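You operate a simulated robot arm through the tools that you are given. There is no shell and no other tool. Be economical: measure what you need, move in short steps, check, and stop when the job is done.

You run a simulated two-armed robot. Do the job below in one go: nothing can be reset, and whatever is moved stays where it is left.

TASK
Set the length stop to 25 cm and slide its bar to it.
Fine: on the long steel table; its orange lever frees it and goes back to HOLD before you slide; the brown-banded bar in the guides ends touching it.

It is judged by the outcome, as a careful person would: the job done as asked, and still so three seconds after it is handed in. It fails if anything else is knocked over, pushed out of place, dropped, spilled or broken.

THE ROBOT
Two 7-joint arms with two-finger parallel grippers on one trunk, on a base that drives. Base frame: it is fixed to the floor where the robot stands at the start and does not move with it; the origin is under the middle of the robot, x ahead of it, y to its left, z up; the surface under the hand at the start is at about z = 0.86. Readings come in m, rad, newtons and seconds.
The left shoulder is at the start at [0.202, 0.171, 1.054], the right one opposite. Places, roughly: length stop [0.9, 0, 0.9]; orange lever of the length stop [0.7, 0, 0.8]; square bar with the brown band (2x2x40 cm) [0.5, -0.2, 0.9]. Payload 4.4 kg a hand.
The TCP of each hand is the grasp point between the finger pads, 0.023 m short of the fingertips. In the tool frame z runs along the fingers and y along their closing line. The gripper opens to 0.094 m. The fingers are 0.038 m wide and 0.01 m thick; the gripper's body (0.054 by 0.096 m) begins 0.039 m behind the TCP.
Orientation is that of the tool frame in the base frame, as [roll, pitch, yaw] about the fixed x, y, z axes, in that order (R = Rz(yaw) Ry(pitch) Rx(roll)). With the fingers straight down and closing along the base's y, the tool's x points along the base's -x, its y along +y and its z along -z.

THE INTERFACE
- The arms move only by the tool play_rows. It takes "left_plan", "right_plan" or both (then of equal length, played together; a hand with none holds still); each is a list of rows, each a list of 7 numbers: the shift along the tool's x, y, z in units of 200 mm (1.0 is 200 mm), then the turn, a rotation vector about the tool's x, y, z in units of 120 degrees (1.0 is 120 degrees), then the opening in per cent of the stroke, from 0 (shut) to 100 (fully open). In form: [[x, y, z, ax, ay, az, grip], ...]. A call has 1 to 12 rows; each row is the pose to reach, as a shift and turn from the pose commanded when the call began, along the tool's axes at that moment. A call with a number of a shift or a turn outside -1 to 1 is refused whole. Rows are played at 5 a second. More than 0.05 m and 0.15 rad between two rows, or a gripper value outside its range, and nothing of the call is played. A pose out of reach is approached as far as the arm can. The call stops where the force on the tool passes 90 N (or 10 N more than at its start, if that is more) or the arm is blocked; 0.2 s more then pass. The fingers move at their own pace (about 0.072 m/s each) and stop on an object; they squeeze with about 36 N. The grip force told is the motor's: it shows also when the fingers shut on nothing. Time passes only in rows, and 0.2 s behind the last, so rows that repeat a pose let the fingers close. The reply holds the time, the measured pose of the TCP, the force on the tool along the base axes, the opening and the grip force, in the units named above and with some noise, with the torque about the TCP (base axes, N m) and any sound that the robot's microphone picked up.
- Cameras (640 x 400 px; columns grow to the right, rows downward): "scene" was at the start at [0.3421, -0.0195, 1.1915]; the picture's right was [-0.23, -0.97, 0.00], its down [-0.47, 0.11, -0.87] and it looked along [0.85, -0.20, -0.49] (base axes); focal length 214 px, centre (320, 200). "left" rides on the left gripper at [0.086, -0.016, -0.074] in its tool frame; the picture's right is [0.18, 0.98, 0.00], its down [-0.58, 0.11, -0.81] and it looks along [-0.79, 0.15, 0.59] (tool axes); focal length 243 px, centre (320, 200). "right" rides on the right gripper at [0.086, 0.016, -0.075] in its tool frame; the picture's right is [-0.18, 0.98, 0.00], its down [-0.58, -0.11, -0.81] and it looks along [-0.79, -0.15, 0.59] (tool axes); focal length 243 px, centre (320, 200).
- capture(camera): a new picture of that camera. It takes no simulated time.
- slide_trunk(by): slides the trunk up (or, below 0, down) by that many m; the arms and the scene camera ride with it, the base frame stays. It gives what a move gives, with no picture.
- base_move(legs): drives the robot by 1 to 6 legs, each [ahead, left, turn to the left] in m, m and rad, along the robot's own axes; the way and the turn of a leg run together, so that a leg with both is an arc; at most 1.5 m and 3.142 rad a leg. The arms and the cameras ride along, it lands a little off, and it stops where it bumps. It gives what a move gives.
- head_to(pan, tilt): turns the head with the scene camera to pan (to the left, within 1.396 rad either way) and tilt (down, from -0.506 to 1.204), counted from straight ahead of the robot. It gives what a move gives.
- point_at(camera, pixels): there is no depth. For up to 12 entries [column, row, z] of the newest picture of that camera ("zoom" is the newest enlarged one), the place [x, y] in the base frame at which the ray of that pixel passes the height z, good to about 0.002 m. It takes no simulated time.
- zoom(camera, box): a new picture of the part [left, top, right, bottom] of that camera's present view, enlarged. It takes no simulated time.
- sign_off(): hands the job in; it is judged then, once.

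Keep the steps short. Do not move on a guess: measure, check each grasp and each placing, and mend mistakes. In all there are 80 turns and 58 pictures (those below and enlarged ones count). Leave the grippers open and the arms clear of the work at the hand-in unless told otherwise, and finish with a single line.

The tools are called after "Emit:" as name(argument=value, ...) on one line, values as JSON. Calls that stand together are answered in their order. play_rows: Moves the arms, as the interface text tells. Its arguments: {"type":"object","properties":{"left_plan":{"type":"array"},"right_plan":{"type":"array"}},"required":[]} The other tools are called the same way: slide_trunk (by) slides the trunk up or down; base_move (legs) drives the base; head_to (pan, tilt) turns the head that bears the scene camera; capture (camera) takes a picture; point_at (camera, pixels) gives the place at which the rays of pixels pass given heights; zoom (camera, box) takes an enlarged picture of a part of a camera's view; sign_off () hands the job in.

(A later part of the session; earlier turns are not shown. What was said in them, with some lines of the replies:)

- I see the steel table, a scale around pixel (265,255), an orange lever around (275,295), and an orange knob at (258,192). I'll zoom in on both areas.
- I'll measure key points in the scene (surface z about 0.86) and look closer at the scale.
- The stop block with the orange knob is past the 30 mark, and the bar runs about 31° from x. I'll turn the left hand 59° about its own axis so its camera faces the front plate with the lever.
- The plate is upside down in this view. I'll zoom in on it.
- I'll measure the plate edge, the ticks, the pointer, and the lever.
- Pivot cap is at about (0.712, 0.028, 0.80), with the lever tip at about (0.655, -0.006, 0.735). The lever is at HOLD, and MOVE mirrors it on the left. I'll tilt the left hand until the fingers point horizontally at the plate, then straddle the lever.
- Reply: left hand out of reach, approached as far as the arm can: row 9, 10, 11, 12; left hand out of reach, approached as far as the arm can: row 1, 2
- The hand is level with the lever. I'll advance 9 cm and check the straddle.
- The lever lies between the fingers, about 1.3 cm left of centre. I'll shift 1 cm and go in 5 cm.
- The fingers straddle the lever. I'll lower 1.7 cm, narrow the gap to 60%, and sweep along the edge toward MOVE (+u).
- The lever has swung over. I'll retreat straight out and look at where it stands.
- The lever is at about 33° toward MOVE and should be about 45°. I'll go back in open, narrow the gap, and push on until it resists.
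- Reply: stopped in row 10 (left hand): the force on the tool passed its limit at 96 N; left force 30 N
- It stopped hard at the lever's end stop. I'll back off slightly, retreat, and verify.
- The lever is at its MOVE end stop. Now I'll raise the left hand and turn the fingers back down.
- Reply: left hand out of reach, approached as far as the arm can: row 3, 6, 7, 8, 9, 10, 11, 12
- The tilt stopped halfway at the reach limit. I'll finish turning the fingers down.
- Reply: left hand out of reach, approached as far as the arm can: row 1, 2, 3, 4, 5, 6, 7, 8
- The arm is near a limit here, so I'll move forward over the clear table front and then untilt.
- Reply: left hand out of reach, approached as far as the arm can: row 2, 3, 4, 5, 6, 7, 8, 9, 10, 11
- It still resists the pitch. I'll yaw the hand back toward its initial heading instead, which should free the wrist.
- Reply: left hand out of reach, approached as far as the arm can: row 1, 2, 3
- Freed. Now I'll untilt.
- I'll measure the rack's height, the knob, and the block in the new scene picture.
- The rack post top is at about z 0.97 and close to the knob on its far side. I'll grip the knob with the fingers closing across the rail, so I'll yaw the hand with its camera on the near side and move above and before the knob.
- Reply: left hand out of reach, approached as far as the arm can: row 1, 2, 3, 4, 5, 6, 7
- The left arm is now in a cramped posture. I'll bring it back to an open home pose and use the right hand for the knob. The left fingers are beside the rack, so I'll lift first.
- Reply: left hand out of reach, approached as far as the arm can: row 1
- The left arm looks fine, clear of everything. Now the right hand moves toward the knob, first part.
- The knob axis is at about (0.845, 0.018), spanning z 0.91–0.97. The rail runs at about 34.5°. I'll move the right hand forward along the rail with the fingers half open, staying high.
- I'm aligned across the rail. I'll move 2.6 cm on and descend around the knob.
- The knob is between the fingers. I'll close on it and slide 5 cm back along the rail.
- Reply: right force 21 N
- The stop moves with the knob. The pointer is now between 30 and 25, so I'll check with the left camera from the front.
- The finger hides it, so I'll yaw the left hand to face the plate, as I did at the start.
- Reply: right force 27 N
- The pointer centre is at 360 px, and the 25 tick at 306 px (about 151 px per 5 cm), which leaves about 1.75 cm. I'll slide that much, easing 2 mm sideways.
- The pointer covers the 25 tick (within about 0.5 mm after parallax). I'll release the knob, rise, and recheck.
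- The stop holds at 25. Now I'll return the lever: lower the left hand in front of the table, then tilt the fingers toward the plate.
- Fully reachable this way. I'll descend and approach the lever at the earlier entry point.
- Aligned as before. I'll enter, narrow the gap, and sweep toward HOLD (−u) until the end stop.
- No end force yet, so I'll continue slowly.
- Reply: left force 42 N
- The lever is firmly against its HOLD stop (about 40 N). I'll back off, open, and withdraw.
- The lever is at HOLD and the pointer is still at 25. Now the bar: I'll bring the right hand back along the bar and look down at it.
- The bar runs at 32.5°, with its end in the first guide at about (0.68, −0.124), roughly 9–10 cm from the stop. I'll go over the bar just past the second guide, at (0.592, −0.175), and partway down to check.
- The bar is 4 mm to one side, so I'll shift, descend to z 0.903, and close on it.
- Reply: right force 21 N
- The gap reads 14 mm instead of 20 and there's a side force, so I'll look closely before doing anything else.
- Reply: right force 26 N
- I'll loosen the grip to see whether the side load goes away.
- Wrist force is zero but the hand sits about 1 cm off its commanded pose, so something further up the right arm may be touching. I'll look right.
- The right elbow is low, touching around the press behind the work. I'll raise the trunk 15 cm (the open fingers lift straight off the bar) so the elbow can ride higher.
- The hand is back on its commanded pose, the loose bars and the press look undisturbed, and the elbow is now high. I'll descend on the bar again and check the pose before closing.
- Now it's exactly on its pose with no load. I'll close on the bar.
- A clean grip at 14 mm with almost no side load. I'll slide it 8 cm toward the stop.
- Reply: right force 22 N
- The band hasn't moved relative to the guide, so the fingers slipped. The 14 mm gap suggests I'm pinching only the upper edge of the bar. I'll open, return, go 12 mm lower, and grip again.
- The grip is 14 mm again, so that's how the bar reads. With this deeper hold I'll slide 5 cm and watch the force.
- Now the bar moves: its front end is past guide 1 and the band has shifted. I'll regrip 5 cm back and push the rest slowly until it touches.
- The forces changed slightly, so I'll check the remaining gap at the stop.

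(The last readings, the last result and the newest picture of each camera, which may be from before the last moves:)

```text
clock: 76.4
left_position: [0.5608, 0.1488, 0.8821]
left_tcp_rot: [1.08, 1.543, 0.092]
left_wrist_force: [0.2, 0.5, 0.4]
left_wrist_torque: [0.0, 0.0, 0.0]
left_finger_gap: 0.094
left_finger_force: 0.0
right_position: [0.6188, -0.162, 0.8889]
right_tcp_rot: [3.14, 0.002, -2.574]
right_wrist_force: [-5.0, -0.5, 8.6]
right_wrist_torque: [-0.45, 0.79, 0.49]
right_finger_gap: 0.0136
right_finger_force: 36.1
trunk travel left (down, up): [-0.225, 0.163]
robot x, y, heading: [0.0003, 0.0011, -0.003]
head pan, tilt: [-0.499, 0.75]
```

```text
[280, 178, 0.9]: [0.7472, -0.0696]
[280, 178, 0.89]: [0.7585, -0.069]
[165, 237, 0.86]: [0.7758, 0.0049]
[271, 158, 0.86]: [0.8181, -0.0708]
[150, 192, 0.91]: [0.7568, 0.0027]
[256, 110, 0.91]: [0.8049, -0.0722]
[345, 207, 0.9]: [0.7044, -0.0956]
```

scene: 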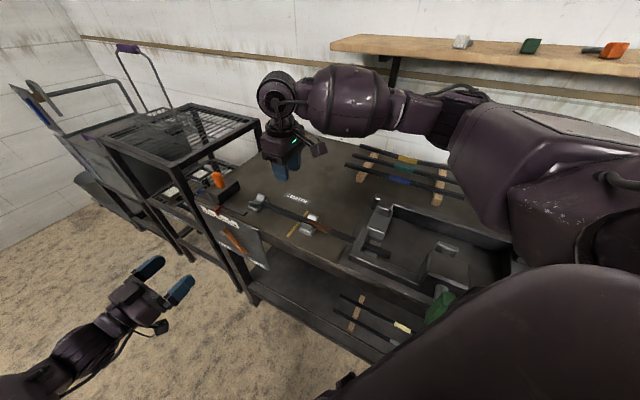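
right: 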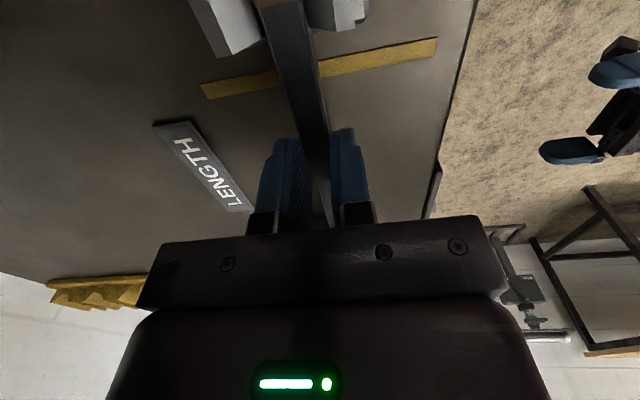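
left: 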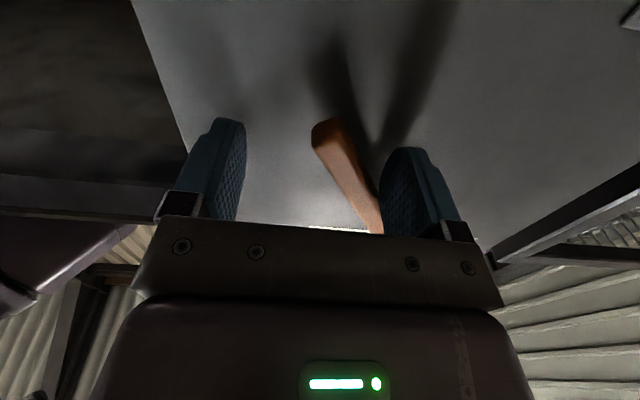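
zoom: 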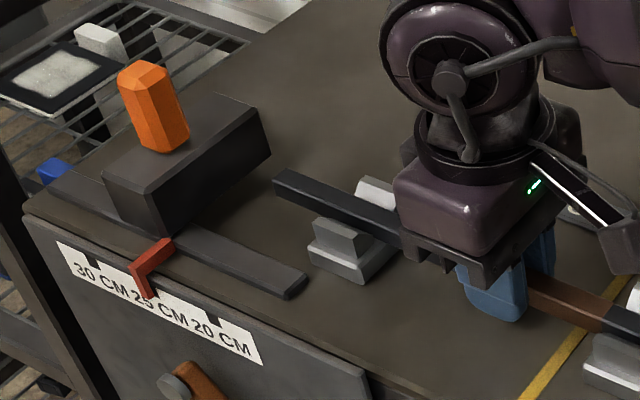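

About 5 cm are left. I'll slide 3 cm more, regrip 4 cm back, and then approach contact.

Emit:
play_rows(right_plan=[[-0.04, 0, 0, 0, 0, 0, 0], [-0.08, 0, 0, 0, 0, 0, 0], [-0.12, 0, 0, 0, 0, 0, 0], [-0.15, 0, 0, 0, 0, 0, 0], [-0.15, 0, 0, 0, 0, 0, 40], [-0.15, 0, -0.1, 0, 0, 0, 70], [-0.15, 0, -0.2, 0, 0, 0, 70], [0.05, 0, -0.2, 0, 0, 0, 70], [0.1, 0, -0.2, 0, 0, 0, 70], [0.1, 0, -0.1, 0, 0, 0, 70], [0.1, 0, 0, 0, 0, 0, 70], [0.1, 0, 0, 0, 0, 0, 30]])

Emit:
play_rows(right_plan=[[0, 0, 0, 0, 0, 0, 0], [0, 0, 0, 0, 0, 0, 0], [0, 0, 0, 0, 0, 0, 0], [-0.03, 0, 0, 0, 0, 0, 0], [-0.055, 0, 0, 0, 0, 0, 0], [-0.075, 0, 0, 0, 0, 0, 0], [-0.075, 0, 0, 0, 0, 0, 0]])

```text
clock: 79.0
left_position: [0.5609, 0.1493, 0.8835]
left_tcp_rot: [1.082, 1.541, 0.094]
left_wrist_force: [-0.6, -1.1, -0.4]
left_wrist_torque: [-0.01, -0.03, -0.01]
left_finger_gap: 0.0938
left_finger_force: 0.0
right_position: [0.6008, -0.1728, 0.8877]
right_tcp_rot: [3.142, 0.0, -2.574]
right_wrist_force: [-0.1, 0.1, -0.9]
right_wrist_torque: [0.01, 0.0, 0.0]
right_finger_gap: 0.028
right_finger_force: 0.0
trunk travel left (down, up): [-0.225, 0.163]
robot x, y, heading: [0.0017, -0.0012, -0.003]
head pan, tilt: [-0.499, 0.75]
```

```text
clock: 80.6
left_position: [0.5599, 0.147, 0.8834]
left_tcp_rot: [1.112, 1.54, 0.124]
left_wrist_force: [0.4, 0.1, -0.8]
left_wrist_torque: [0.02, -0.01, 0.02]
left_finger_gap: 0.0939
left_finger_force: 0.0
right_position: [0.6116, -0.1666, 0.8866]
right_tcp_rot: [-3.141, -0.002, -2.575]
right_wrist_force: [-21.3, -13.6, -0.8]
right_wrist_torque: [-0.17, 0.16, 1.08]
right_finger_gap: 0.0138
right_finger_force: 35.9
trunk travel left (down, up): [-0.225, 0.163]
robot x, y, heading: [-0.0061, 0.0006, -0.006]
head pan, tilt: [-0.499, 0.75]
```

There's a 25 N resistance along the bar, which suggests contact. I'll look.

Emit:
zoom(camera="scene", box=[190, 160, 310, 235])

```text
5.33 times, centred on (250, 198) of scene
```

zoom: 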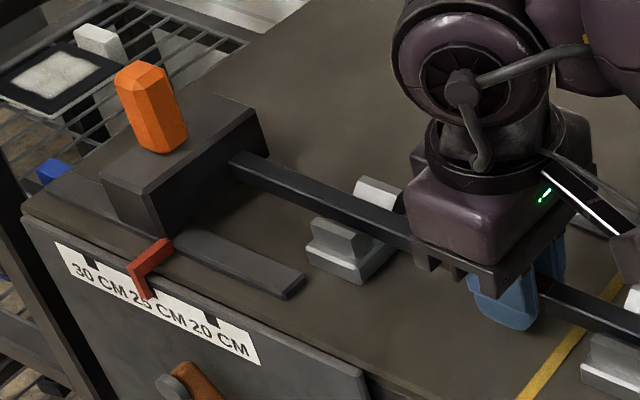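

The bar's end meets the block and the pointer is unmoved at 25. I'll open and lift straight up, clear of the work.

Emit:
play_rows(right_plan=[[0, 0, 0, 0, 0, 0, 30], [0, 0, 0, 0, 0, 0, 70], [0, 0, 0, 0, 0, 0, 80], [0, 0, -0.15, 0, 0, 0, 90], [0, 0, -0.35, 0, 0, 0, 100], [0, 0, -0.55, 0, 0, 0, 100], [0, 0, -0.75, 0, 0, 0, 100], [0, 0, -0.95, 0, 0, 0, 100]])

Emit:
zoom(camera="scene", box=[195, 165, 275, 215])

```text
clock: 82.4
left_position: [0.5605, 0.1486, 0.8827]
left_tcp_rot: [1.078, 1.54, 0.092]
left_wrist_force: [-0.2, -0.7, 0.0]
left_wrist_torque: [0.02, 0.0, -0.01]
left_finger_gap: 0.0941
left_finger_force: 0.2
right_position: [0.6137, -0.166, 1.0783]
right_tcp_rot: [3.14, -0.001, -2.575]
right_wrist_force: [-0.1, 0.3, 0.6]
right_wrist_torque: [0.0, 0.0, -0.01]
right_finger_gap: 0.094
right_finger_force: 0.0
trunk travel left (down, up): [-0.225, 0.163]
robot x, y, heading: [-0.0002, 0.0006, 0.001]
head pan, tilt: [-0.499, 0.75]
```

```text
8.00 times, centred on (235, 190) of scene
```

zoom: 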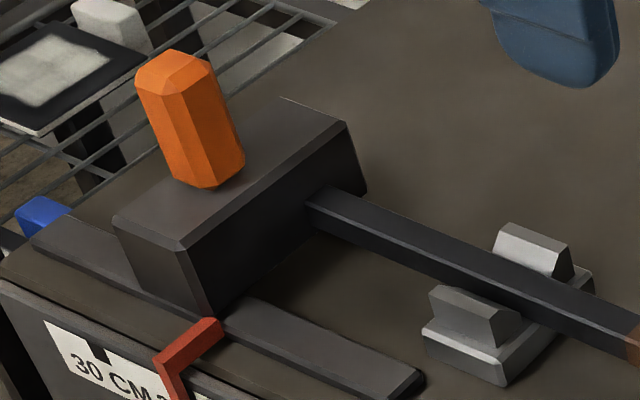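

The bar touches the block. One last overall view before handing in.

Emit:
zoom(camera="scene", box=[180, 130, 500, 330])

```text
2.00 times, centred on (340, 230) of scene
```

zoom: 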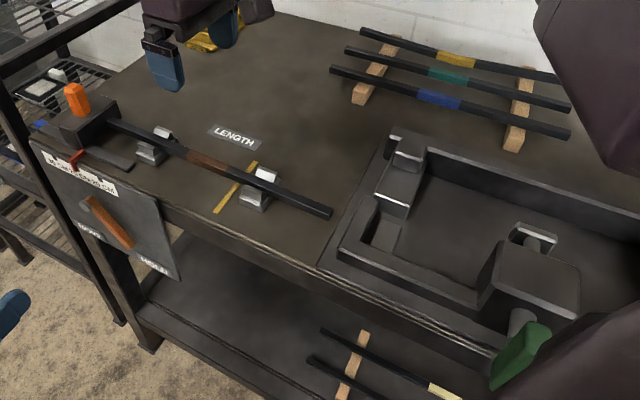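

Everything is in place: the pointer is at 25, the lever is at HOLD, the bar is against the stop, the other bars are undisturbed, and the grippers are open and clear. I'm handing in.

Emit:
sign_off()

```text
The job is handed in.
```

The length stop is set to 25 cm with its lever back at HOLD, and the brown-banded bar has been slid up to touch it.
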